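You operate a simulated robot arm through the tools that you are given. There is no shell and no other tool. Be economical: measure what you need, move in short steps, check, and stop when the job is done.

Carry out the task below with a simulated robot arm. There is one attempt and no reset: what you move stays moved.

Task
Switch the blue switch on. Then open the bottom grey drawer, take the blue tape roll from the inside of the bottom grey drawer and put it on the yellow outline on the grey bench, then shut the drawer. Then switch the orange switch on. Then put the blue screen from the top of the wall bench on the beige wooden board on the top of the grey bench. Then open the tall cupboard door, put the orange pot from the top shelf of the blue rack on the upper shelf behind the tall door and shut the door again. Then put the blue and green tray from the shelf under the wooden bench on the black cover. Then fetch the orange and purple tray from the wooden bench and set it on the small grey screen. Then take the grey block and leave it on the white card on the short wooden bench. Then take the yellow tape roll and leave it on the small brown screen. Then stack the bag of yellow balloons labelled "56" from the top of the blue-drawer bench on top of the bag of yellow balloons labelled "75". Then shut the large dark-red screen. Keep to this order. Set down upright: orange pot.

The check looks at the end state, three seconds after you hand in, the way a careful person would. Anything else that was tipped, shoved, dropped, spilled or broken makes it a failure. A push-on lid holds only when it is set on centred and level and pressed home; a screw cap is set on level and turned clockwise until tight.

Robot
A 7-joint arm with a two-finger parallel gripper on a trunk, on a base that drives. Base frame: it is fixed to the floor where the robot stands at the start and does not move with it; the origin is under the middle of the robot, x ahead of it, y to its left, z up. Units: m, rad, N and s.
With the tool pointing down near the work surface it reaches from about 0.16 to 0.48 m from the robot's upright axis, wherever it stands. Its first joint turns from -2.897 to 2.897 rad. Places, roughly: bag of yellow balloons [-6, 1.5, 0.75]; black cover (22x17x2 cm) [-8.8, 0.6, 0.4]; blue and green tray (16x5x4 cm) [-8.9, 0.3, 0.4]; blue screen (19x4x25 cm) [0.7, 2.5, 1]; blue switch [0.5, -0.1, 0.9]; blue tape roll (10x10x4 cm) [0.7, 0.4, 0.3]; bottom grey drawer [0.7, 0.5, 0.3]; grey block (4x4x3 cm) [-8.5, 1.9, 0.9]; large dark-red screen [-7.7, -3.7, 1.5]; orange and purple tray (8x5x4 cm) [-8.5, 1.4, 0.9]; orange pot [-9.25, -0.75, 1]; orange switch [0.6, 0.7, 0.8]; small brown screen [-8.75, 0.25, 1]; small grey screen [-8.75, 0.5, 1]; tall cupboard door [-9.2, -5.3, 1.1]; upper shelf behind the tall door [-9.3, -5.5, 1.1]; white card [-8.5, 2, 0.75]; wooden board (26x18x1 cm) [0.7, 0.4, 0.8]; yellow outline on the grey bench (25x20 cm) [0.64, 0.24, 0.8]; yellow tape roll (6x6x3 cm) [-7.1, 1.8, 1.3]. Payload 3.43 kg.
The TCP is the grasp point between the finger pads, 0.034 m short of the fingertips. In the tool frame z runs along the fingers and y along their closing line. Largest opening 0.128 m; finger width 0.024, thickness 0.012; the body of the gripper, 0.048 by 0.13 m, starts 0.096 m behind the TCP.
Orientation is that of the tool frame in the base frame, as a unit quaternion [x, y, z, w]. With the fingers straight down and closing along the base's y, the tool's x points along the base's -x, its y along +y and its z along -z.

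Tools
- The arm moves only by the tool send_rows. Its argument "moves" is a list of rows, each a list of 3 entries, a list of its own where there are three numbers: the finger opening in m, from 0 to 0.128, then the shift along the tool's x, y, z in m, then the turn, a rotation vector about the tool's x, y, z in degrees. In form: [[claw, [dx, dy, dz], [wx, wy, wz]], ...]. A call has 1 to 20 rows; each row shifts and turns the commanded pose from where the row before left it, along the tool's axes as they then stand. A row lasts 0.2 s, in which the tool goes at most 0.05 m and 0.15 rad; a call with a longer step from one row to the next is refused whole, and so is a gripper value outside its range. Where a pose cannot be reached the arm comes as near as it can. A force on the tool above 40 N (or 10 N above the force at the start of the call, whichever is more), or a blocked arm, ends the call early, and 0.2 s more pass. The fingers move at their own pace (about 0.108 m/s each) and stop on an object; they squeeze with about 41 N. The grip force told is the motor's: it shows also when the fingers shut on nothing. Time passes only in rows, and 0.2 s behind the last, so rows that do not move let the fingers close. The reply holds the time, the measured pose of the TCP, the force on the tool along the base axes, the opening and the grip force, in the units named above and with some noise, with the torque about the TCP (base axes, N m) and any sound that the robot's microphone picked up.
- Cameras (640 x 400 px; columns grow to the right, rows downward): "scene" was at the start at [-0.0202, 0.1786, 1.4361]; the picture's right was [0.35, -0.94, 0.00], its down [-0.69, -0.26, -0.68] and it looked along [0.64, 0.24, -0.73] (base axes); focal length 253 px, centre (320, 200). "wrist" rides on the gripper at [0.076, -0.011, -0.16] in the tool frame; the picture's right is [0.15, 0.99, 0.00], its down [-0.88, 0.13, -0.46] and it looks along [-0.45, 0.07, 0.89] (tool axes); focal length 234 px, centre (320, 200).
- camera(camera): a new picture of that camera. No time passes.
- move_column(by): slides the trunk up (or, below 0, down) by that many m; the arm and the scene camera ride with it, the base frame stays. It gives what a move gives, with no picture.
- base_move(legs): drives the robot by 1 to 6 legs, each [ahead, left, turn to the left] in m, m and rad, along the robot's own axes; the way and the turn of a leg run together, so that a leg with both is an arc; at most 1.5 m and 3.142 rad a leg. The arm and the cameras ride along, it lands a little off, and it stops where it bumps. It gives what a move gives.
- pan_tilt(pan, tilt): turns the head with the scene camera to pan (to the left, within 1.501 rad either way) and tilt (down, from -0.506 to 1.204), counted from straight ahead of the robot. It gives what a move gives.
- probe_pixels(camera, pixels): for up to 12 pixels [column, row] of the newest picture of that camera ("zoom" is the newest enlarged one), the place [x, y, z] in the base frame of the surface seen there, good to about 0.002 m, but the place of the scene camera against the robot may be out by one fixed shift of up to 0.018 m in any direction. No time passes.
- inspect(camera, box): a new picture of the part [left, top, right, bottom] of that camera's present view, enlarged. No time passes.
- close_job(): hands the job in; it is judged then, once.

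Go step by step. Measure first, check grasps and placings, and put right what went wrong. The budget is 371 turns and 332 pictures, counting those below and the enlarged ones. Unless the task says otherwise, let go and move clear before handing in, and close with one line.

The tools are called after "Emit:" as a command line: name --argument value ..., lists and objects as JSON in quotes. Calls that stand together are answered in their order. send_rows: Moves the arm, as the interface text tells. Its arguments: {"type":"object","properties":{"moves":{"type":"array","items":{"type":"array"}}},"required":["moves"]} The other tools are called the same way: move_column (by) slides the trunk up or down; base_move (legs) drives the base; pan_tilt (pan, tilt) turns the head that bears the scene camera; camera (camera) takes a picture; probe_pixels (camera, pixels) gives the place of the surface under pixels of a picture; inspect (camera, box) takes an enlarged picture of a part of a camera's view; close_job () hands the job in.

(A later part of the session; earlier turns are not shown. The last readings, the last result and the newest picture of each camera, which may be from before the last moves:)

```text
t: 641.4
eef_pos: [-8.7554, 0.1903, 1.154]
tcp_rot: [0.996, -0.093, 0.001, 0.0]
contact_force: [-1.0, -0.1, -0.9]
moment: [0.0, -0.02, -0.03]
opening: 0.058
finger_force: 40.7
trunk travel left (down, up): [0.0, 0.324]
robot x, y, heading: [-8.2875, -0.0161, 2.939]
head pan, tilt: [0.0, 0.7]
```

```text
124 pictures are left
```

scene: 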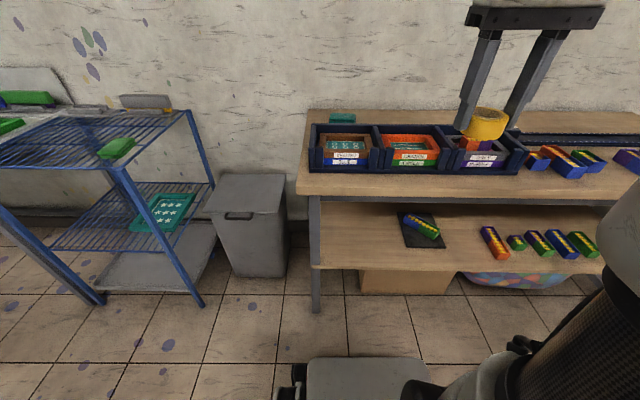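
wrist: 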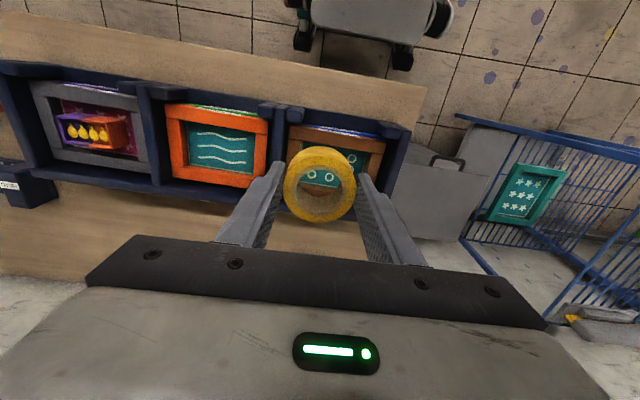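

Emit:
inspect --camera "wrist" --box '[270, 110, 420, 230]'

```text
3.33 times, centred on (345, 170) of wrist
```

zoom: 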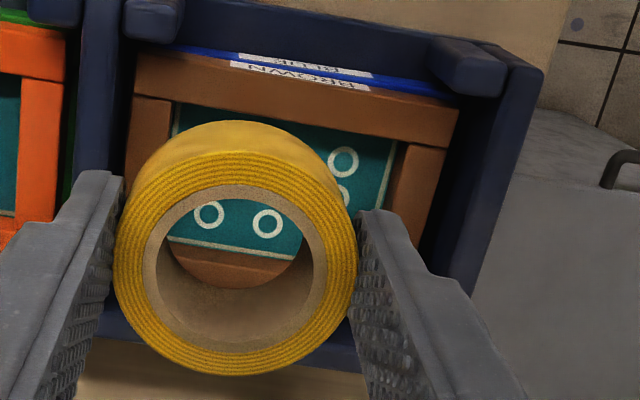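

Emit:
probe_pixels --camera "zoom" --pixels '[[178, 108], [395, 145], [385, 195], [170, 125], [300, 250], [190, 240], [145, 60], [455, 120], [130, 150], [343, 165]]'

```text
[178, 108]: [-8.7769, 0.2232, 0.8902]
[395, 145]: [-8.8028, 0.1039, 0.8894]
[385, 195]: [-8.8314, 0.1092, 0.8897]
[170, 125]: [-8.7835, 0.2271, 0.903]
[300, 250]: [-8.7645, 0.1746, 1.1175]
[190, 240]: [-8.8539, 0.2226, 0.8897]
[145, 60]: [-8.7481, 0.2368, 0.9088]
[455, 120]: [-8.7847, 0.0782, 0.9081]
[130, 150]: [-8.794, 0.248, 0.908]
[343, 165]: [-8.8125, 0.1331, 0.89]
```

The brown screen's recess centre is (-8.8265,0.1715). Moving over it and lowering.

Emit:
send_rows --moves '[[0.0, [-0.0333, 0.0158, 0], [0, 0, 0]], [0.0, [-0.0332, 0.0159, 0], [0, 0, 0]], [0.0, [0, 0, 0.045], [0, 0, 0]], [0.0, [0, 0, 0.045], [0, 0, 0]], [0.0, [0, 0, 0.045], [0, 0, 0]], [0.0, [0, 0, 0.045], [0, 0, 0]], [0.0, [0, 0, 0.02], [0, 0, 0]], [0.0, [0, 0, 0], [0, 0, 0]]]'

Emit:
camera --camera "wrist"

```text
t: 643.2
eef_pos: [-8.8109, 0.1646, 0.947]
tcp_rot: [0.996, -0.093, 0.001, 0.001]
contact_force: [0.2, -0.8, 0.1]
moment: [0.0, 0.0, -0.01]
opening: 0.0578
finger_force: 40.7
out of reach, approached as far as the arm can: row 2
trunk travel left (down, up): [0.0, 0.324]
robot x, y, heading: [-8.2884, -0.0137, 2.939]
head pan, tilt: [0.0, 0.7]
```

```text
122 pictures are left
```

wrist: 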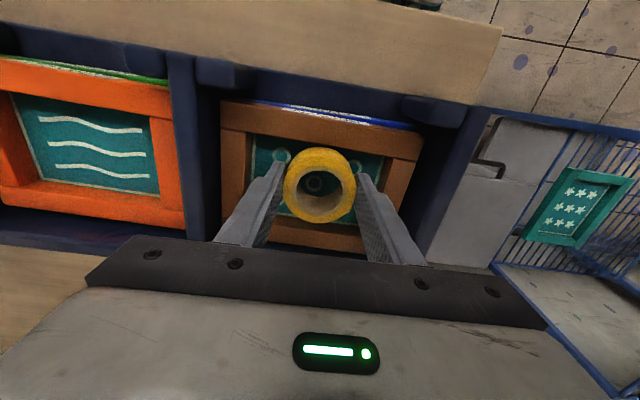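

Emit:
send_rows --moves '[[0.0, [-0.0166, -0.0039, 0], [0, 0, 0]], [0.0, [0, 0, 0.008], [0, 0, 0]], [0.0, [0, 0, 0.006], [0, 0, 0]], [0.0, [0, 0, 0.002], [0, 0, 0]], [0.0, [0, 0, 0], [0, 0, 0]]]'

Emit:
camera --camera "wrist"

```text
t: 644.4
eef_pos: [-8.8265, 0.1722, 0.9301]
tcp_rot: [0.996, -0.093, 0.001, 0.0]
contact_force: [0.8, 0.1, 0.4]
moment: [-0.04, 0.03, 0.02]
opening: 0.0579
finger_force: 41.1
trunk travel left (down, up): [0.0, 0.324]
robot x, y, heading: [-8.2901, -0.0145, 2.936]
head pan, tilt: [0.0, 0.7]
```

```text
121 pictures are left
```

wrist: 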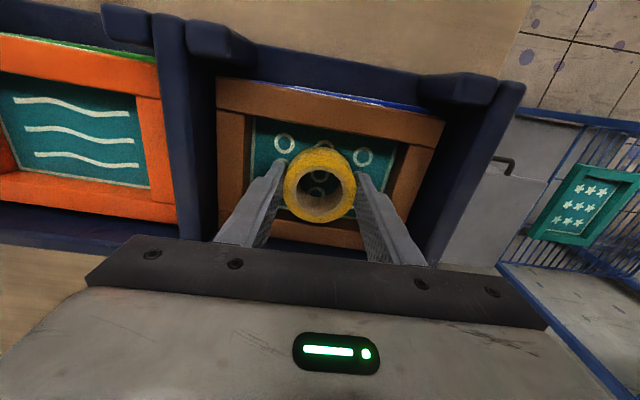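

Emit:
send_rows --moves '[[0.0, [0, 0, 0.0015], [0, 0, 0]], [0.0, [0, 0, 0.001], [0, 0, 0]], [0.0, [0, 0, 0.001], [0, 0, 0]], [0.0, [0, 0, 0], [0, 0, 0]]]'

```text
t: 645.4
eef_pos: [-8.8252, 0.1719, 0.9287]
tcp_rot: [0.996, -0.093, -0.002, 0.0]
contact_force: [-2.7, 2.9, 24.0]
moment: [-0.21, -0.06, -0.01]
opening: 0.058
finger_force: 41.4
trunk travel left (down, up): [0.0, 0.324]
robot x, y, heading: [-8.2873, -0.0169, 2.934]
head pan, tilt: [0.0, 0.7]
```

Contact at the expected height. Releasing and rising.

Emit:
send_rows --moves '[[0.0, [0, 0, -0.0015], [0, 0, 0]], [0.068, [0, 0, 0], [0, 0, 0]], [0.07, [0, 0, 0], [0, 0, 0]], [0.07, [0, 0, -0.02], [0, 0, 0]], [0.07, [0, 0, -0.045], [0, 0, 0]], [0.07, [0, 0, -0.045], [0, 0, 0]], [0.07, [0, 0, -0.045], [0, 0, 0]], [0.07, [0.03, 0, 0], [0, 0, 0]]]'

Emit:
camera --camera "wrist"

Emit:
inspect --camera "scene" --box '[280, 80, 480, 220]'

```text
t: 647.2
eef_pos: [-8.7946, 0.1666, 1.0838]
tcp_rot: [0.996, -0.093, 0.001, -0.001]
contact_force: [-0.5, 0.1, 0.0]
moment: [0.0, 0.0, -0.01]
opening: 0.0703
finger_force: 0.0
trunk travel left (down, up): [0.0, 0.324]
robot x, y, heading: [-8.2913, -0.0168, 2.935]
head pan, tilt: [0.0, 0.7]
```

```text
120 pictures are left
```

wrist: 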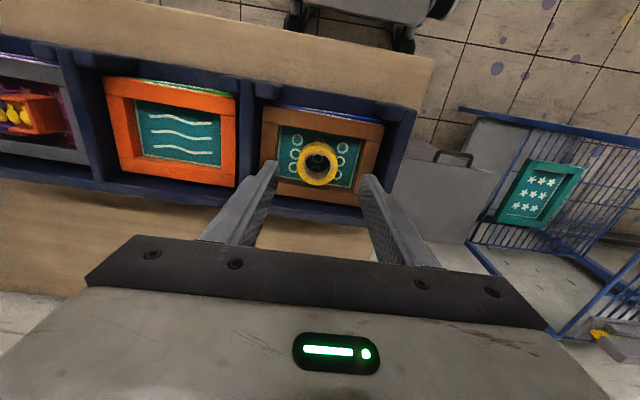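

```text
2.86 times, centred on (380, 150) of scene
```

zoom: 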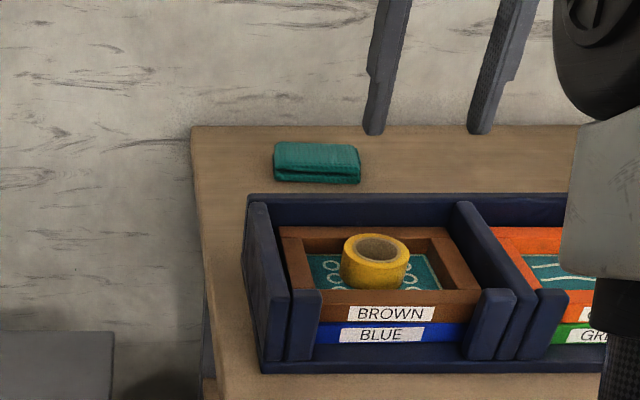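

The roll sits on the brown screen. Now to the blue-drawer bench: I'll retract and drive back to the corridor.

Emit:
send_rows --moves '[[0.07, [0.045, 0, 0], [0, 0, 0]], [0.07, [0.045, 0, 0], [0, 0, 0]], [0.07, [0.045, 0, 0], [0, 0, 0]]]'

Emit:
base_move --legs '[[-0.1, 0.0, 0.0], [0.0, -1.5, 0.0], [0.0, -1.4, 0.0]]'

Emit:
base_move --legs '[[-1.5, 0.0, 0.0], [-0.35, 0.0, 0.0], [0.0, 0.0, 1.57]]'

Emit:
pan_tilt --pan 0.0 --tilt 0.6

Emit:
camera --camera "scene"

```text
t: 648.0
eef_pos: [-8.6621, 0.1396, 1.0813]
tcp_rot: [0.996, -0.094, 0.001, 0.0]
contact_force: [-1.4, 0.7, -1.2]
moment: [0.03, -0.06, 0.01]
opening: 0.07
finger_force: 0.1
trunk travel left (down, up): [0.0, 0.324]
robot x, y, heading: [-8.2919, -0.0145, 2.936]
head pan, tilt: [0.0, 0.7]
```

```text
t: 676.4
eef_pos: [-7.9857, 2.9389, 1.083]
tcp_rot: [0.996, -0.093, 0.001, 0.0]
contact_force: [-0.4, -1.1, 0.5]
moment: [-0.04, 0.0, 0.01]
opening: 0.07
finger_force: 0.0
trunk travel left (down, up): [0.0, 0.324]
robot x, y, heading: [-7.6113, 2.7866, 2.929]
head pan, tilt: [0.0, 0.7]
```

```text
t: 689.6
eef_pos: [-5.946, 2.0322, 1.0818]
tcp_rot: [0.772, 0.635, 0.001, -0.001]
contact_force: [1.2, -0.5, 0.0]
moment: [-0.01, 0.01, -0.05]
opening: 0.0699
finger_force: 0.0
trunk travel left (down, up): [0.0, 0.324]
robot x, y, heading: [-5.7883, 2.4021, -1.784]
head pan, tilt: [0.0, 0.7]
```

```text
t: 690.3
eef_pos: [-5.9454, 2.0322, 1.0835]
tcp_rot: [0.772, 0.636, 0.001, 0.0]
contact_force: [-0.3, -1.3, -0.3]
moment: [-0.01, 0.0, 0.04]
opening: 0.0699
finger_force: 0.0
trunk travel left (down, up): [0.0, 0.324]
robot x, y, heading: [-5.7855, 2.405, -1.786]
head pan, tilt: [0.0, 0.6]
```

```text
118 pictures are left
```

scene: 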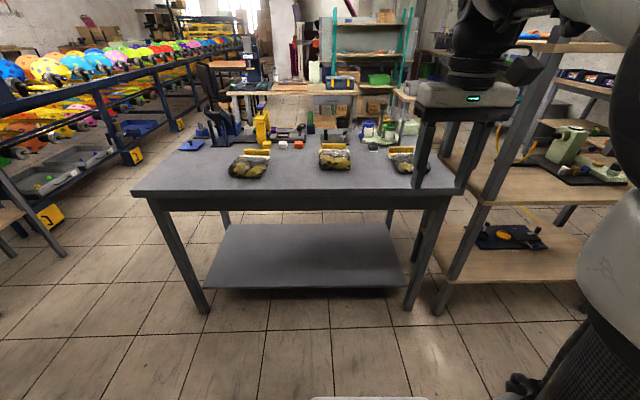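

Emit:
inspect --camera "scene" --box '[180, 100, 440, 220]'

Emit:
probe_pixels --camera "scene" --pixels '[[248, 165], [335, 160], [400, 163], [300, 175]]'

```text
2.46 times, centred on (310, 160) of scene
```

zoom: 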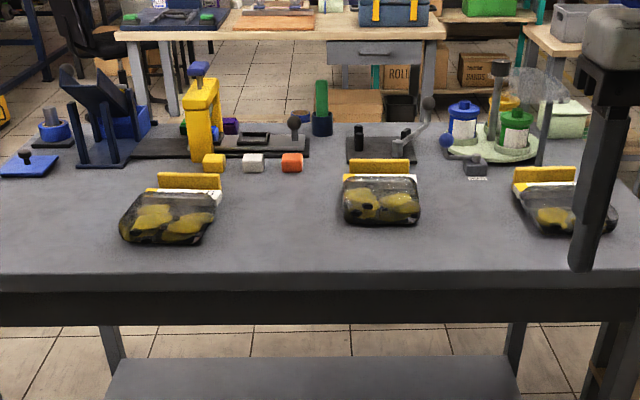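

```text
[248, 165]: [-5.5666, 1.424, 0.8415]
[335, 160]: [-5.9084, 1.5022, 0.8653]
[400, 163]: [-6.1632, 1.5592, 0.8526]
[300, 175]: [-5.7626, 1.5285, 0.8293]
```

Three bags lie on this grey bench, near (-5.57,1.42), (-5.91,1.50) and (-6.16,1.56). I'll read the labels with the wrist camera.

Emit:
camera --camera "wrist"

Emit:
base_move --legs '[[0.25, 0.0, 0.0]]'

Emit:
camera --camera "wrist"

```text
116 pictures are left
```

wrist: 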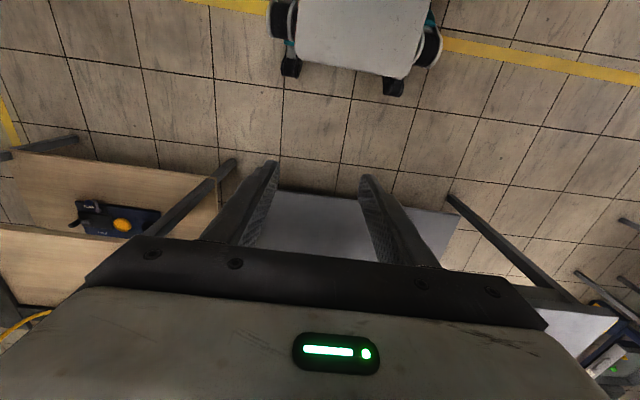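

```text
t: 692.1
eef_pos: [-5.9977, 1.7887, 1.0843]
tcp_rot: [0.772, 0.635, 0.001, -0.001]
contact_force: [-0.1, 0.6, -0.3]
moment: [-0.03, 0.03, -0.02]
opening: 0.0698
finger_force: 0.0
trunk travel left (down, up): [0.0, 0.324]
robot x, y, heading: [-5.8387, 2.1584, -1.786]
head pan, tilt: [0.0, 0.6]
```

```text
115 pictures are left
```

wrist: 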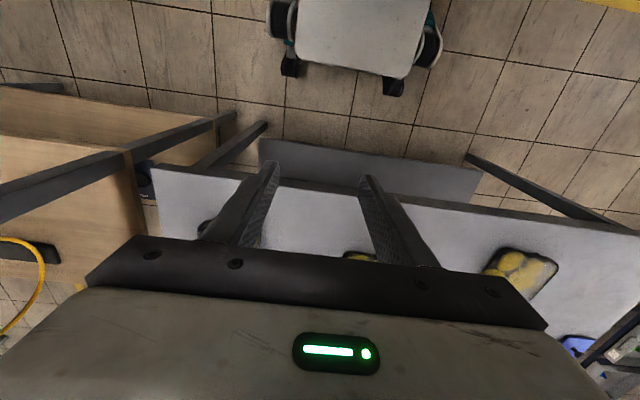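

Emit:
probe_pixels --camera "wrist" --pixels '[[330, 190], [500, 215], [200, 170], [300, 150], [390, 95], [235, 165]]'

Emit:
send_rows --moves '[[0.07, [-0.045, 0, -0.02], [0, 0, 0]], [0.07, [-0.045, 0, -0.02], [0, 0, 0]], [0.07, [-0.045, 0, -0.02], [0, 0, 0]], [0.07, [-0.045, 0, -0.0], [0, 0, 0]]]'

Emit:
camera --camera "wrist"

```text
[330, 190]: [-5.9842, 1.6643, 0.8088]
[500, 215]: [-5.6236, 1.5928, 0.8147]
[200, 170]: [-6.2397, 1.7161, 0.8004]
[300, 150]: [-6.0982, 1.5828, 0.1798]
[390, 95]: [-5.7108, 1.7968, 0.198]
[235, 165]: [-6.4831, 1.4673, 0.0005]
```

```text
t: 693.1
eef_pos: [-6.0294, 1.6343, 1.1414]
tcp_rot: [0.773, 0.634, 0.0, -0.001]
contact_force: [-0.8, 0.2, -0.4]
moment: [0.01, -0.02, 0.0]
opening: 0.0699
finger_force: 0.0
out of reach, approached as far as the arm can: row 4
trunk travel left (down, up): [0.0, 0.324]
robot x, y, heading: [-5.8424, 2.1616, -1.784]
head pan, tilt: [0.0, 0.6]
```

```text
114 pictures are left
```

wrist: 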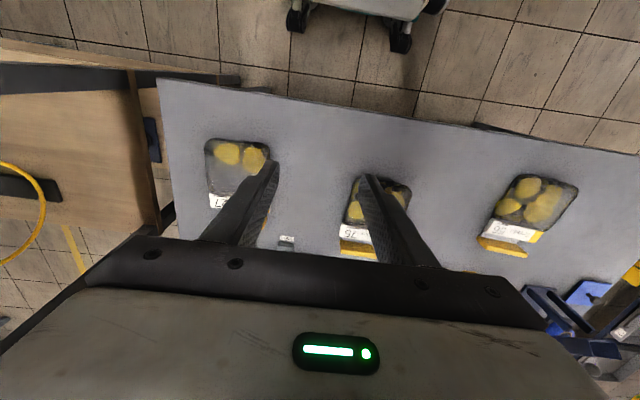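

Emit:
inspect --camera "wrist" --box '[180, 120, 420, 270]'

Emit:
inspect --camera "wrist" --box '[440, 150, 600, 270]'

```text
2.67 times, centred on (300, 195) of wrist
```

zoom: 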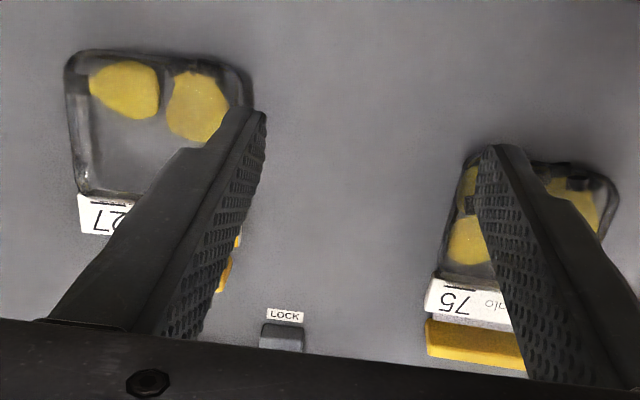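

```text
3.33 times, centred on (520, 210) of wrist
```

zoom: 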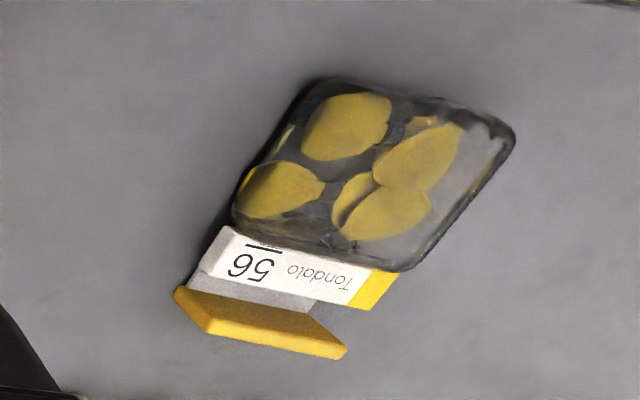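

The labels read 27, 75 (middle) and 56 (right in the picture, at x≈-5.57). I'll measure both bags.

Emit:
probe_pixels --camera "zoom" --pixels '[[325, 85], [510, 130], [240, 205], [405, 265], [360, 180], [215, 245], [360, 295], [195, 315], [340, 350], [180, 290], [290, 330], [420, 190]]'

Emit:
probe_pixels --camera "wrist" --pixels '[[360, 178], [410, 188], [346, 222], [345, 230], [372, 236], [343, 250], [375, 255], [350, 205], [400, 200], [407, 215]]'

```text
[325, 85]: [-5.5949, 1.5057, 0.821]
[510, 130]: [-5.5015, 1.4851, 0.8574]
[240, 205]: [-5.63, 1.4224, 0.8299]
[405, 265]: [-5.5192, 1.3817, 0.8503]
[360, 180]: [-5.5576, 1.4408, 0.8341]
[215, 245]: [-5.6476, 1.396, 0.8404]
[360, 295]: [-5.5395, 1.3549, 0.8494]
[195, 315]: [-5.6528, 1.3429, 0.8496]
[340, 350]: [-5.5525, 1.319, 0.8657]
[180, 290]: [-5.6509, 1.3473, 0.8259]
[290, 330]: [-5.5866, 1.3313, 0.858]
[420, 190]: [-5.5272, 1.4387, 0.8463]
```

```text
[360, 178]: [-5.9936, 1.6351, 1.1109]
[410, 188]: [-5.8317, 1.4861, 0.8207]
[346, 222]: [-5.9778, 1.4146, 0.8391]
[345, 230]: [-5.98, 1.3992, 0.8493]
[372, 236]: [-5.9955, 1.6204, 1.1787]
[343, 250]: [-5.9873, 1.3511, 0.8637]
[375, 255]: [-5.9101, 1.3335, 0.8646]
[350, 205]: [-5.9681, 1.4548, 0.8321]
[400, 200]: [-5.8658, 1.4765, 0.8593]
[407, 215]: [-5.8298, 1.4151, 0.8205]
```

Emit:
base_move --legs '[[0.0, 0.42, 0.0], [0.05, 0.0, 0.0]]'

Emit:
camera --camera "wrist"

Emit:
camera --camera "scene"

```text
t: 698.2
eef_pos: [-5.6294, 1.4975, 1.1424]
tcp_rot: [0.774, 0.633, -0.002, 0.0]
contact_force: [0.3, 0.4, 0.1]
moment: [-0.03, 0.01, -0.01]
opening: 0.07
finger_force: 0.1
trunk travel left (down, up): [0.0, 0.324]
robot x, y, heading: [-5.4402, 2.0231, -1.788]
head pan, tilt: [0.0, 0.6]
```

```text
111 pictures are left
```

wrist: 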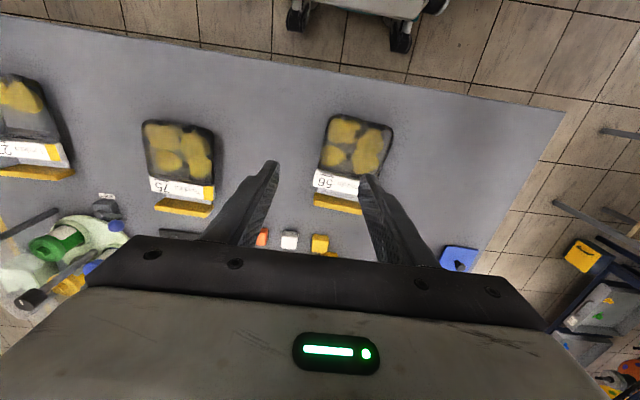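

```text
110 pictures are left
```

scene: 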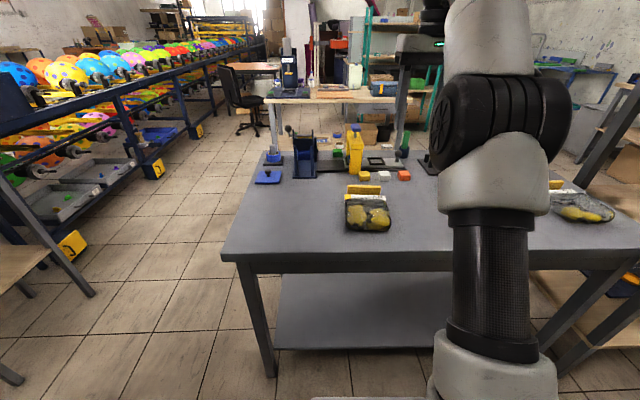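

Emit:
inspect --camera "wrist" --box '[300, 100, 420, 220]'

Emit:
inspect --camera "scene" --box '[320, 170, 420, 245]'

Emit:
inspect --camera "wrist" --box '[120, 100, 240, 225]'

```text
3.33 times, centred on (360, 160) of wrist
```

zoom: 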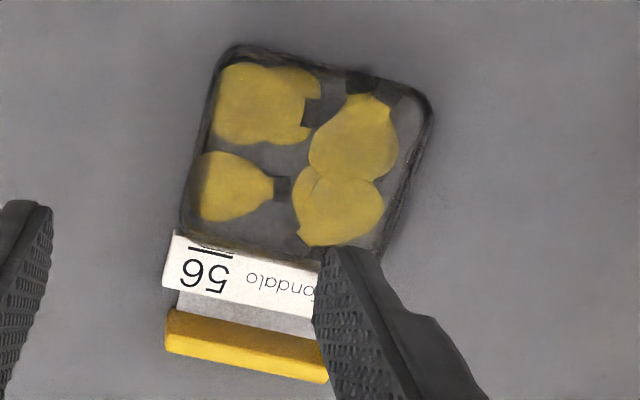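

```text
5.33 times, centred on (370, 208) of scene
```

zoom: 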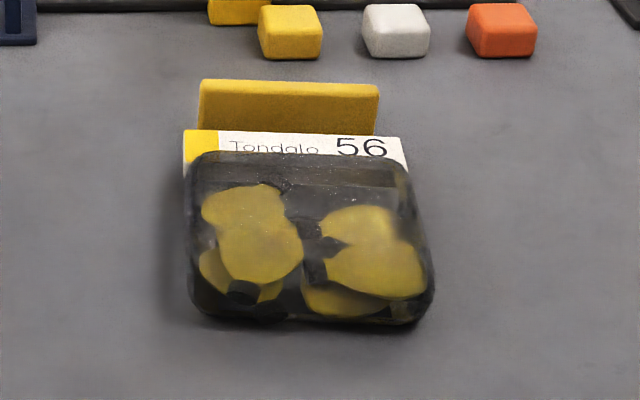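

```text
3.20 times, centred on (180, 162) of wrist
```

zoom: 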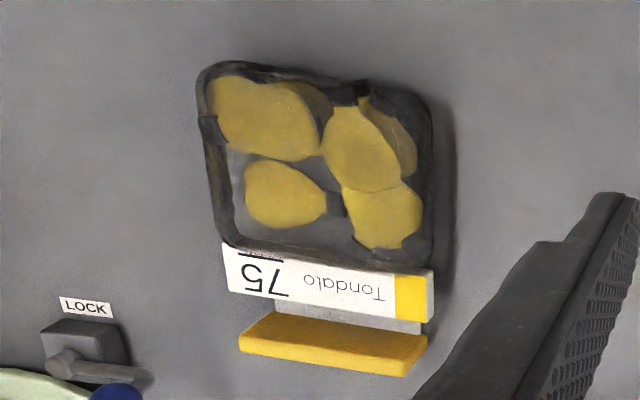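

Emit:
inspect --camera "wrist" --box '[300, 100, 420, 220]'

Emit:
probe_pixels --camera "zoom" --pixels '[[230, 55], [425, 110], [190, 225], [385, 245], [300, 150], [175, 245], [315, 290], [170, 325], [325, 370], [208, 140], [405, 180], [100, 150]]'

```text
3.33 times, centred on (360, 160) of wrist
```

zoom: 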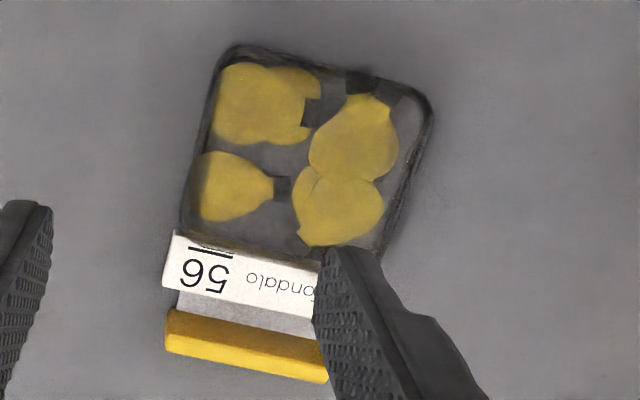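

```text
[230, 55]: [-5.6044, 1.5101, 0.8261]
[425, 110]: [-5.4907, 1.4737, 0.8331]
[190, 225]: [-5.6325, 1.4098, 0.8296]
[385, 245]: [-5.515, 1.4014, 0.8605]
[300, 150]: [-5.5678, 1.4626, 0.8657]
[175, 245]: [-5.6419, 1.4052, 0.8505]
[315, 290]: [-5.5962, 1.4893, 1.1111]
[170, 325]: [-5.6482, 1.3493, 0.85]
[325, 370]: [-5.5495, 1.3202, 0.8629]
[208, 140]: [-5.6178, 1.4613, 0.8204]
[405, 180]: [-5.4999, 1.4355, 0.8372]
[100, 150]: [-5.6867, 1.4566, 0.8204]
```

The body is about 12 cm wide, too close to the maximum opening, but each bag has an upright yellow tab. I'll measure the tab of bag 56 for a grip.

Emit:
probe_pixels --camera "zoom" --pixels '[[250, 310], [250, 322], [250, 332], [250, 342], [250, 350], [250, 358], [250, 364], [250, 372], [172, 318], [172, 345], [318, 352], [318, 376]]'

Emit:
probe_pixels --camera "scene" --pixels '[[365, 187], [365, 192], [352, 188], [377, 190], [365, 196], [385, 197]]'

```text
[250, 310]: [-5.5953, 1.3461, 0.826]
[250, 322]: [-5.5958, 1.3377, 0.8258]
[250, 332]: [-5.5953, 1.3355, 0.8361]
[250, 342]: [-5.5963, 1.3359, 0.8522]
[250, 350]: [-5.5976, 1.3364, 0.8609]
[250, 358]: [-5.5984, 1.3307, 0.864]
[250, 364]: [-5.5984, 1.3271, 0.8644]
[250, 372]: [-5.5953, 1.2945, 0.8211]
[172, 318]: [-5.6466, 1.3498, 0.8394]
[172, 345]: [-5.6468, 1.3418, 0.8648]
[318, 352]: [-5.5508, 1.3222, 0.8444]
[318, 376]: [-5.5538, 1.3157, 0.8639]
```

```text
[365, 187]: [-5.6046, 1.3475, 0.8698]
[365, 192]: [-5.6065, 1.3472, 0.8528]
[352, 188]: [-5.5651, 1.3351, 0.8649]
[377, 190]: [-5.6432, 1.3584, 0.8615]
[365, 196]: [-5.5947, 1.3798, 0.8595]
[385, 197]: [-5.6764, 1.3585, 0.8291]
```

Emit:
probe_pixels --camera "zoom" --pixels '[[250, 270], [250, 282], [250, 290], [250, 296], [250, 302], [250, 306]]'

```text
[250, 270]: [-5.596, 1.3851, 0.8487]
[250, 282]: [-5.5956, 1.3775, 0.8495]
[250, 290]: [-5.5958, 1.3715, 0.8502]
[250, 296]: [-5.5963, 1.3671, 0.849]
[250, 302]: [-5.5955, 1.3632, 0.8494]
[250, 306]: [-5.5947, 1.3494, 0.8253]
```

There's a 2.5 cm gap between the label and the tab, enough for a finger. I'll drive 0.15 m closer and rotate the tool so it closes across the tab.

Emit:
base_move --legs '[[0.15, 0.0, 0.0]]'

Emit:
send_rows --moves '[[0.026, [0, 0, 0], [0, 0, 7.88]], [0.026, [0, 0, 0], [0, 0, 7.88]], [0.026, [0, 0, 0], [0, 0, 7.88]], [0.026, [0, 0, 0], [0, 0, 7.88]], [0.026, [0, 0, 0], [0, 0, 7.88]], [0.026, [0, 0, 0], [0, 0, 7.88]], [0.026, [0, 0, 0], [0, 0, 7.88]], [0.026, [0, 0, 0], [0, 0, 7.88]], [0.026, [0, 0, 0], [0, 0, 7.88]], [0.026, [0, 0, 0], [0, 0, 7.88]], [0.026, [0, 0, 0], [0, 0, 7.88]], [0.026, [0, 0, 0], [0, 0, 7.88]], [0.026, [0, 0, 0], [0, 0, 0]]]'

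Emit:
camera --camera "wrist"

```text
t: 699.6
eef_pos: [-5.6623, 1.3522, 1.142]
tcp_rot: [0.773, 0.634, -0.001, -0.001]
contact_force: [0.1, 0.0, 0.5]
moment: [0.0, -0.01, 0.01]
opening: 0.0703
finger_force: 0.0
trunk travel left (down, up): [0.0, 0.324]
robot x, y, heading: [-5.4729, 1.8768, -1.79]
head pan, tilt: [0.0, 0.6]
```

```text
t: 702.4
eef_pos: [-5.6611, 1.3519, 1.1417]
tcp_rot: [0.99, -0.138, -0.001, 0.0]
contact_force: [0.4, 0.3, 0.9]
moment: [-0.03, -0.01, 0.01]
opening: 0.0262
finger_force: 0.0
trunk travel left (down, up): [0.0, 0.324]
robot x, y, heading: [-5.4734, 1.8733, -1.789]
head pan, tilt: [0.0, 0.6]
```

```text
105 pictures are left
```

wrist: 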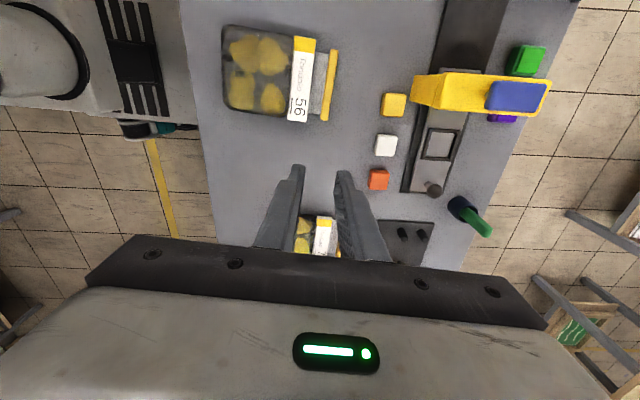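

Orientation matches. Moving above the tab and re-measuring it from there.

Emit:
send_rows --moves '[[0.026, [0.0322, 0.0019, 0], [0, 0, 0]], [0.026, [0.0321, 0.0019, 0], [0, 0, 0]], [0.026, [0, 0, 0.045], [0, 0, 0]], [0.026, [0, 0, 0.045], [0, 0, 0]], [0.026, [0, 0, 0.04], [0, 0, 0]], [0.026, [0, 0, 0.03], [0, 0, 0]], [0.026, [0, 0, 0], [0, 0, 0]]]'

Emit:
inspect --camera "wrist" --box '[180, 20, 420, 240]'

```text
t: 704.0
eef_pos: [-5.6004, 1.3314, 0.9807]
tcp_rot: [0.99, -0.138, -0.001, 0.001]
contact_force: [0.7, 0.6, -0.7]
moment: [-0.03, 0.03, 0.0]
opening: 0.0261
finger_force: 0.1
trunk travel left (down, up): [0.0, 0.324]
robot x, y, heading: [-5.4743, 1.8748, -1.791]
head pan, tilt: [0.0, 0.6]
```

```text
1.82 times, centred on (300, 130) of wrist
```

zoom: 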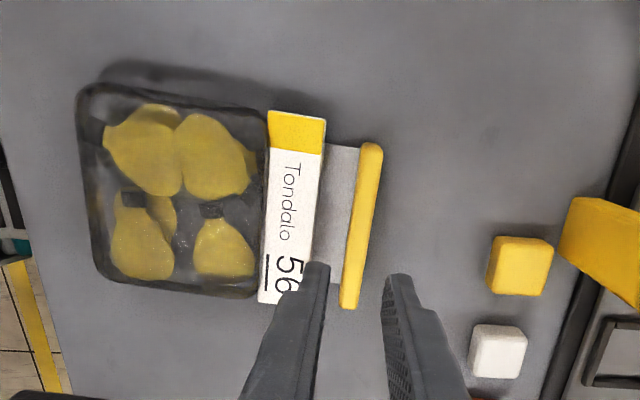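

Emit:
probe_pixels --camera "zoom" --pixels '[[367, 150], [348, 300], [380, 152], [357, 302], [372, 230], [352, 230], [360, 230], [318, 230], [90, 180], [267, 120], [250, 290], [110, 275]]'

```text
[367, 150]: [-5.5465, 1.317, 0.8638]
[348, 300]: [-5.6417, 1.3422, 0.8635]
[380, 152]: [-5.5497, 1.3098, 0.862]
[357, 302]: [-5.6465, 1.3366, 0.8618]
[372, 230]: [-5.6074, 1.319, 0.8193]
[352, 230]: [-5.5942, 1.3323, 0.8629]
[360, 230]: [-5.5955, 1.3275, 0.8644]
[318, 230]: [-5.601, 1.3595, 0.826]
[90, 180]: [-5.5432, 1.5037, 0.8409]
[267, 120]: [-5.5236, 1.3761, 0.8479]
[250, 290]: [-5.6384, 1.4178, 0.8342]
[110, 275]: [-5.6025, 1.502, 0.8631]
```

The tab's centre line is 4 mm further along +y. Correcting and lowering to z=0.867.

Emit:
send_rows --moves '[[0.028, [0.004, 0.0038, 0.03], [0, 0, 0]], [0.028, [0, 0, 0.035], [0, 0, 0]], [0.028, [0, 0, 0.03], [0, 0, 0]], [0.028, [0, 0, 0.018], [0, 0, 0]], [0.028, [0, 0, 0], [0, 0, 0]]]'

Emit:
inspect --camera "wrist" --box '[180, 20, 420, 240]'

```text
t: 705.2
eef_pos: [-5.5978, 1.3253, 0.8674]
tcp_rot: [0.991, -0.137, -0.001, 0.001]
contact_force: [0.7, -0.9, 0.7]
moment: [-0.02, -0.03, 0.02]
opening: 0.028
finger_force: 0.1
trunk travel left (down, up): [0.0, 0.324]
robot x, y, heading: [-5.4755, 1.8774, -1.787]
head pan, tilt: [0.0, 0.6]
```

```text
1.82 times, centred on (300, 130) of wrist
```

zoom: 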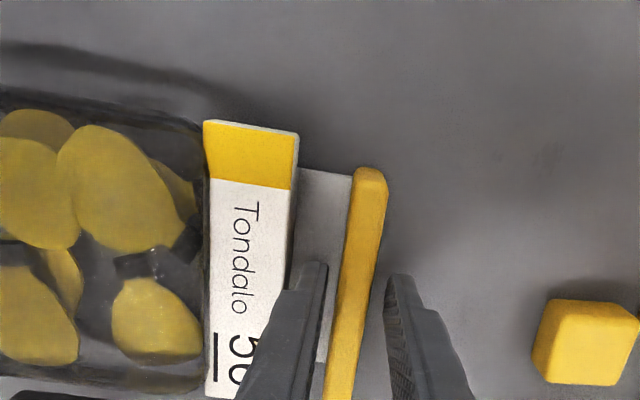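

The tab is between the fingers. Closing and lifting gently.

Emit:
send_rows --moves '[[0.0, [0, 0, 0], [0, 0, 0]], [0.0, [0, 0, 0], [0, 0, 0]], [0.0, [0, 0, 0], [0, 0, 0]], [0.0, [0, 0, -0.01], [0, 0, 0]], [0.0, [0, 0, -0.015], [0, 0, 0]], [0.0, [0, 0, 0], [0, 0, 0]]]'

Emit:
camera --camera "wrist"

Emit:
camera --camera "scene"

```text
t: 706.6
eef_pos: [-5.5981, 1.3257, 0.8932]
tcp_rot: [0.991, -0.137, -0.001, 0.001]
contact_force: [-0.2, 0.6, -2.1]
moment: [-0.18, 0.08, 0.0]
opening: 0.0132
finger_force: 41.1
trunk travel left (down, up): [0.0, 0.324]
robot x, y, heading: [-5.4732, 1.8738, -1.788]
head pan, tilt: [0.0, 0.6]
```

```text
102 pictures are left
```

wrist: 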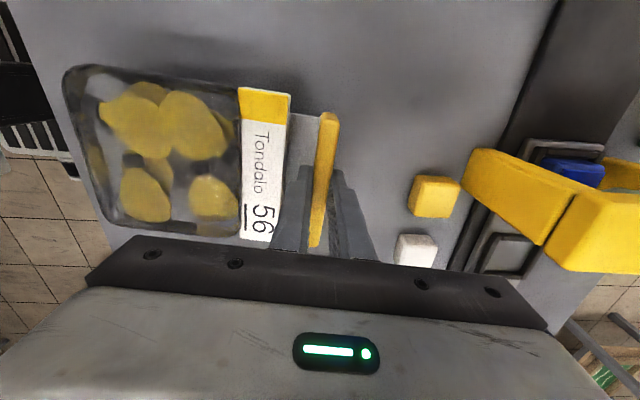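

```text
101 pictures are left
```

scene: 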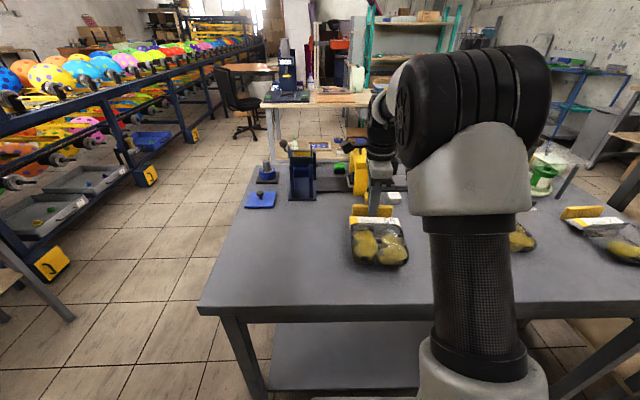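

The bag is light (2 N). I'll check that it lifted level.

Emit:
probe_pixels --camera "wrist" --pixels '[[265, 170], [140, 200], [205, 195], [95, 120], [150, 120], [325, 140], [75, 100], [110, 222]]'

```text
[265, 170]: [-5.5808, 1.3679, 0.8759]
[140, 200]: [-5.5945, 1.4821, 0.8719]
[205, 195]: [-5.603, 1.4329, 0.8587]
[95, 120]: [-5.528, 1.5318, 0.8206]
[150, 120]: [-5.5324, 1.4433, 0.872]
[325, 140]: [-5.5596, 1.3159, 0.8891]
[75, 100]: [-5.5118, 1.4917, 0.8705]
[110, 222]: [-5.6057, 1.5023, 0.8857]
```

It is level. Lifting higher and moving right toward bag 75.

Emit:
send_rows --moves '[[0.0, [0, 0, -0.04], [0, 0, 0]], [0.0, [0, 0, -0.045], [0, 0, 0]], [0.0, [0, 0, -0.03], [0, 0, 0]], [0.0, [0, 0, 0], [0, 0, 0]]]'

Emit:
base_move --legs '[[0.0, -0.15, 0.0]]'

Emit:
camera --camera "wrist"

Emit:
pan_tilt --pan -0.25 --tilt 0.7

Emit:
camera --camera "scene"

```text
t: 707.6
eef_pos: [-5.5971, 1.3265, 1.0081]
tcp_rot: [0.99, -0.138, -0.001, 0.001]
contact_force: [0.7, 0.0, -1.5]
moment: [-0.14, 0.04, -0.01]
opening: 0.013
finger_force: 40.9
trunk travel left (down, up): [0.0, 0.324]
robot x, y, heading: [-5.4728, 1.8767, -1.79]
head pan, tilt: [0.0, 0.6]
```

```text
t: 709.6
eef_pos: [-5.7434, 1.3595, 1.0079]
tcp_rot: [0.99, -0.138, 0.0, 0.001]
contact_force: [0.0, -0.1, -1.1]
moment: [-0.18, 0.04, 0.0]
opening: 0.0131
finger_force: 41.4
trunk travel left (down, up): [0.0, 0.324]
robot x, y, heading: [-5.6182, 1.9035, -1.785]
head pan, tilt: [0.0, 0.6]
```

```text
100 pictures are left
```

wrist: 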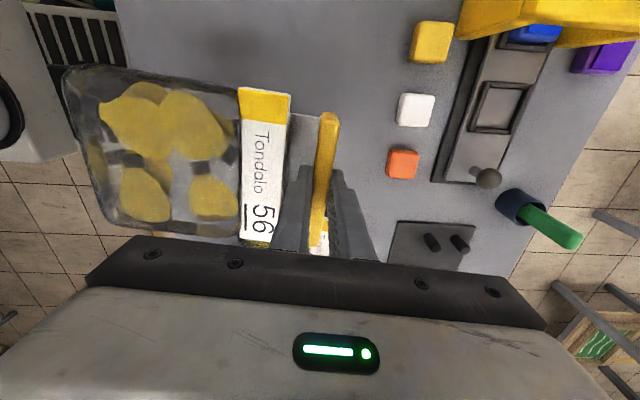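

```text
t: 710.4
eef_pos: [-5.7428, 1.3588, 1.0076]
tcp_rot: [0.991, -0.137, -0.001, 0.001]
contact_force: [-0.1, 1.1, -2.5]
moment: [-0.13, 0.05, -0.02]
opening: 0.0129
finger_force: 40.9
trunk travel left (down, up): [0.0, 0.324]
robot x, y, heading: [-5.616, 1.9071, -1.788]
head pan, tilt: [-0.25, 0.7]
```

```text
99 pictures are left
```

scene: 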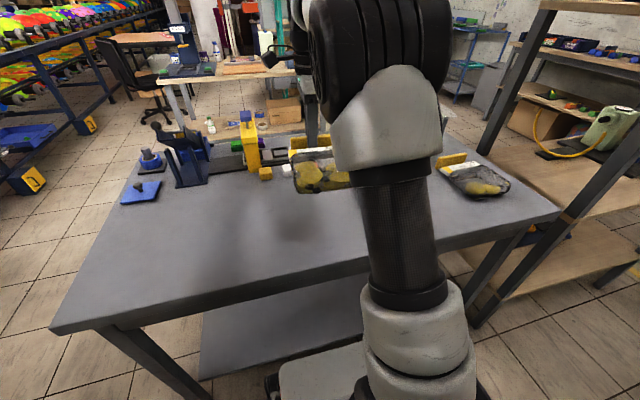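

I need to see bag 75 past the held bag, so I'll move further right, look back at it, and then return.

Emit:
base_move --legs '[[0.0, -0.38, 0.0]]'

Emit:
inspect --camera "wrist" --box '[160, 0, 420, 200]'

```text
t: 714.6
eef_pos: [-6.1105, 1.4401, 1.0077]
tcp_rot: [0.99, -0.138, -0.001, 0.001]
contact_force: [-0.7, -0.2, -2.7]
moment: [-0.21, 0.03, 0.0]
opening: 0.0133
finger_force: 41.1
trunk travel left (down, up): [0.0, 0.324]
robot x, y, heading: [-5.9822, 1.9882, -1.789]
head pan, tilt: [-0.25, 0.7]
```

```text
2.00 times, centred on (290, 100) of wrist
```

zoom: 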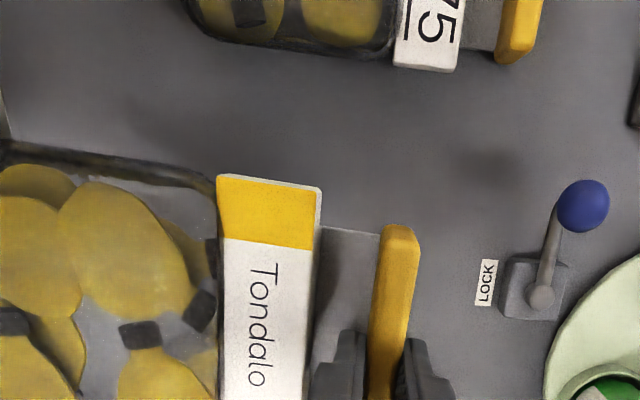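

Emit:
base_move --legs '[[0.0, 0.08, 0.0]]'

Emit:
inspect --camera "wrist" --box '[160, 0, 420, 200]'

```text
t: 716.0
eef_pos: [-6.0341, 1.4215, 1.008]
tcp_rot: [0.99, -0.139, -0.001, 0.001]
contact_force: [0.0, 0.4, -2.9]
moment: [-0.18, 0.06, 0.02]
opening: 0.0129
finger_force: 40.8
trunk travel left (down, up): [0.0, 0.324]
robot x, y, heading: [-5.9091, 1.973, -1.787]
head pan, tilt: [-0.25, 0.7]
```

```text
2.00 times, centred on (290, 100) of wrist
```

zoom: 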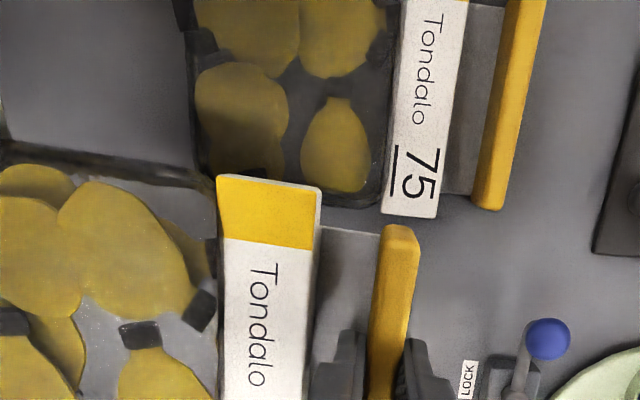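

Emit:
probe_pixels --camera "zoom" --pixels '[[480, 205], [500, 205], [510, 10], [540, 12], [495, 110], [515, 110], [385, 210], [435, 212], [385, 100], [210, 170], [200, 100], [290, 120]]'

Emit:
probe_pixels --camera "wrist" --pixels '[[420, 20], [352, 20], [345, 10], [255, 10], [425, 4]]'

```text
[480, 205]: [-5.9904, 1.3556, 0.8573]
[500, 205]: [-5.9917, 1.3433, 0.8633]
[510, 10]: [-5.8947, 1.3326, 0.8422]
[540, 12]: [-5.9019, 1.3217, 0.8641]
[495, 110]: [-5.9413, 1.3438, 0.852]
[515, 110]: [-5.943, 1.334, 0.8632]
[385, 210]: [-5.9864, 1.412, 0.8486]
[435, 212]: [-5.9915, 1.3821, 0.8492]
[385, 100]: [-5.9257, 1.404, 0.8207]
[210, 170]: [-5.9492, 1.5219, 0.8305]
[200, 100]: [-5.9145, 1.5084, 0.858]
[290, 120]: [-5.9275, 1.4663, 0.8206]
```

```text
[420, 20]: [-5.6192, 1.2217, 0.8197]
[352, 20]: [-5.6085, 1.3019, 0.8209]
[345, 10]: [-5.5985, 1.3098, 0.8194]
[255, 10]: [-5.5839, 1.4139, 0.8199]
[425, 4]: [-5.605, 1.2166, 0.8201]
```

Bag 75's tab centre is about (-5.943,1.338) at angle -13.5°. I'll bring bag 56's tab directly above it, aligned.

Emit:
base_move --legs '[[0.04, 0.105, 0.0]]'

Emit:
send_rows --moves '[[0.0, [0, 0, 0], [0, 0, -1.5]], [0.0, [0, 0, 0], [0, 0, 0]]]'

```text
t: 717.7
eef_pos: [-5.942, 1.3617, 1.0079]
tcp_rot: [0.99, -0.14, -0.001, 0.001]
contact_force: [-0.3, 0.8, -2.3]
moment: [-0.19, 0.06, -0.02]
opening: 0.013
finger_force: 41.1
trunk travel left (down, up): [0.0, 0.324]
robot x, y, heading: [-5.8132, 1.9058, -1.789]
head pan, tilt: [-0.25, 0.7]
```

```text
t: 718.3
eef_pos: [-5.9424, 1.3603, 1.0076]
tcp_rot: [0.992, -0.126, 0.0, 0.001]
contact_force: [0.2, -0.4, -1.7]
moment: [-0.22, 0.04, -0.02]
opening: 0.0129
finger_force: 41.3
trunk travel left (down, up): [0.0, 0.324]
robot x, y, heading: [-5.8128, 1.9055, -1.791]
head pan, tilt: [-0.25, 0.7]
```

Emit:
send_rows --moves '[[0.0, [0.0033, 0.0232, 0], [0, 0, 0]], [0.0, [0, 0, 0.04], [0, 0, 0]], [0.0, [0, 0, 0.035], [0, 0, 0]], [0.0, [0, 0, 0], [0, 0, 0]]]'

Emit:
camera --camera "wrist"

Emit:
pan_tilt --pan 0.3 --tilt 0.7

Emit:
camera --camera "scene"

```text
t: 719.3
eef_pos: [-5.9437, 1.3368, 0.9323]
tcp_rot: [0.992, -0.126, -0.001, 0.001]
contact_force: [-0.3, 0.6, -1.4]
moment: [-0.14, 0.02, 0.0]
opening: 0.0129
finger_force: 40.5
trunk travel left (down, up): [0.0, 0.324]
robot x, y, heading: [-5.8116, 1.9102, -1.792]
head pan, tilt: [-0.25, 0.7]
```

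```text
96 pictures are left
```

wrist: 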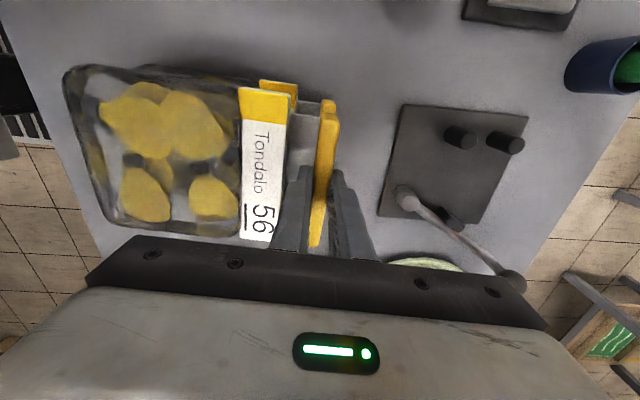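

```text
t: 720.3
eef_pos: [-5.9438, 1.3369, 0.9316]
tcp_rot: [0.992, -0.127, -0.001, 0.001]
contact_force: [-0.5, -0.2, -1.8]
moment: [-0.19, 0.03, 0.02]
opening: 0.0131
finger_force: 41.2
trunk travel left (down, up): [0.0, 0.324]
robot x, y, heading: [-5.8126, 1.9089, -1.786]
head pan, tilt: [0.3, 0.7]
```

```text
95 pictures are left
```

scene: 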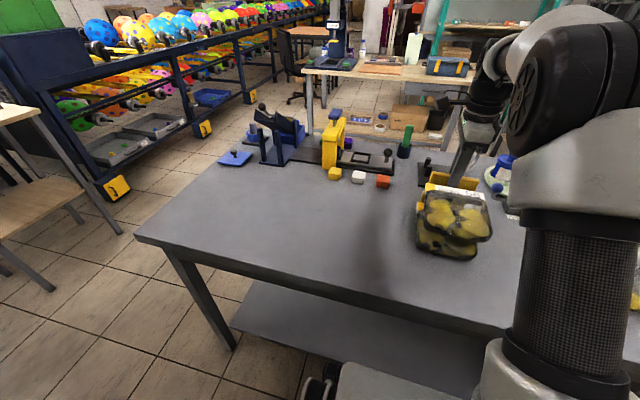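

It's aligned above bag 75. Lowering gently until contact.

Emit:
send_rows --moves '[[0.0, [0, 0, 0.01], [0, 0, 0]], [0.0, [0, 0, 0.004], [0, 0, 0]], [0.0, [0, 0, 0.003], [0, 0, 0]], [0.0, [0, 0, 0], [0, 0, 0]]]'

```text
t: 721.3
eef_pos: [-5.9425, 1.3375, 0.9157]
tcp_rot: [0.992, -0.126, -0.001, 0.001]
contact_force: [0.0, 0.2, -2.5]
moment: [-0.2, 0.02, 0.02]
opening: 0.0129
finger_force: 41.5
trunk travel left (down, up): [0.0, 0.324]
robot x, y, heading: [-5.8156, 1.9146, -1.791]
head pan, tilt: [0.3, 0.7]
```

Emit:
send_rows --moves '[[0.0, [0, 0, 0.002], [0, 0, 0]], [0.0, [0, 0, 0.002], [0, 0, 0]], [0.0, [0, 0, 0.001], [0, 0, 0]], [0.0, [0, 0, 0], [0, 0, 0]]]'

```text
t: 722.3
eef_pos: [-5.9439, 1.338, 0.9125]
tcp_rot: [0.992, -0.126, -0.002, 0.002]
contact_force: [-1.8, -3.9, 17.1]
moment: [0.91, -0.16, 0.01]
opening: 0.0132
finger_force: 40.6
trunk travel left (down, up): [0.0, 0.324]
robot x, y, heading: [-5.8129, 1.9084, -1.792]
head pan, tilt: [0.3, 0.7]
```

Contact at 17 N. Releasing and rising.

Emit:
send_rows --moves '[[0.0, [0, 0, -0.001], [0, 0, 0]], [0.024, [0, 0, 0], [0, 0, 0]], [0.026, [0, 0, 0], [0, 0, 0]], [0.026, [0, 0, 0], [0, 0, 0]], [0.026, [0, 0, -0.02], [0, 0, 0]], [0.026, [0, 0, -0.04], [0, 0, 0]], [0.026, [0, 0, -0.045], [0, 0, 0]], [0.026, [0, 0, -0.045], [0, 0, 0]]]'

Emit:
camera --camera "wrist"

Emit:
inspect --camera "scene" --box '[380, 150, 540, 280]'

```text
t: 724.1
eef_pos: [-5.9434, 1.3365, 1.0611]
tcp_rot: [0.992, -0.126, -0.001, 0.0]
contact_force: [0.1, -1.1, 0.7]
moment: [-0.01, 0.02, -0.03]
opening: 0.026
finger_force: 0.0
trunk travel left (down, up): [0.0, 0.324]
robot x, y, heading: [-5.8143, 1.9095, -1.79]
head pan, tilt: [0.3, 0.7]
```

```text
94 pictures are left
```

wrist: 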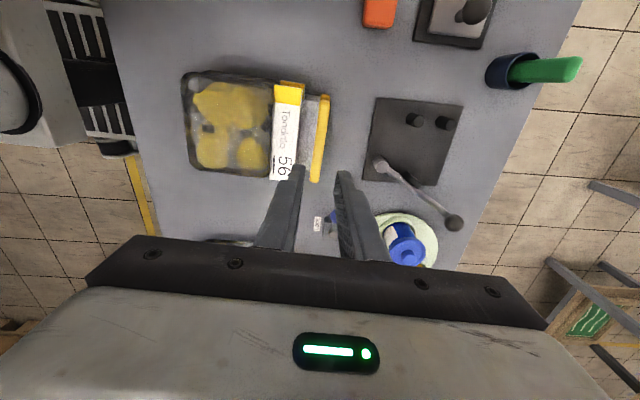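

```text
3.08 times, centred on (460, 215) of scene
```

zoom: 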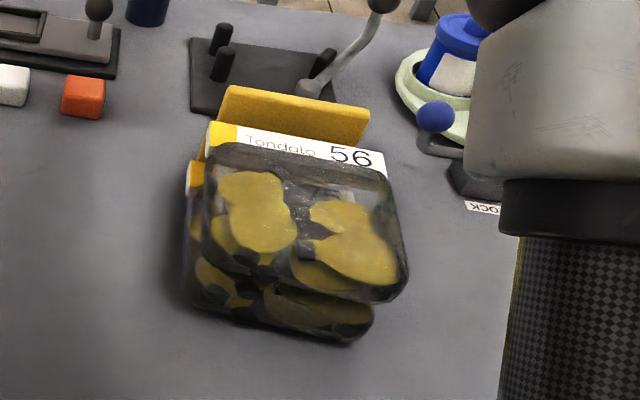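

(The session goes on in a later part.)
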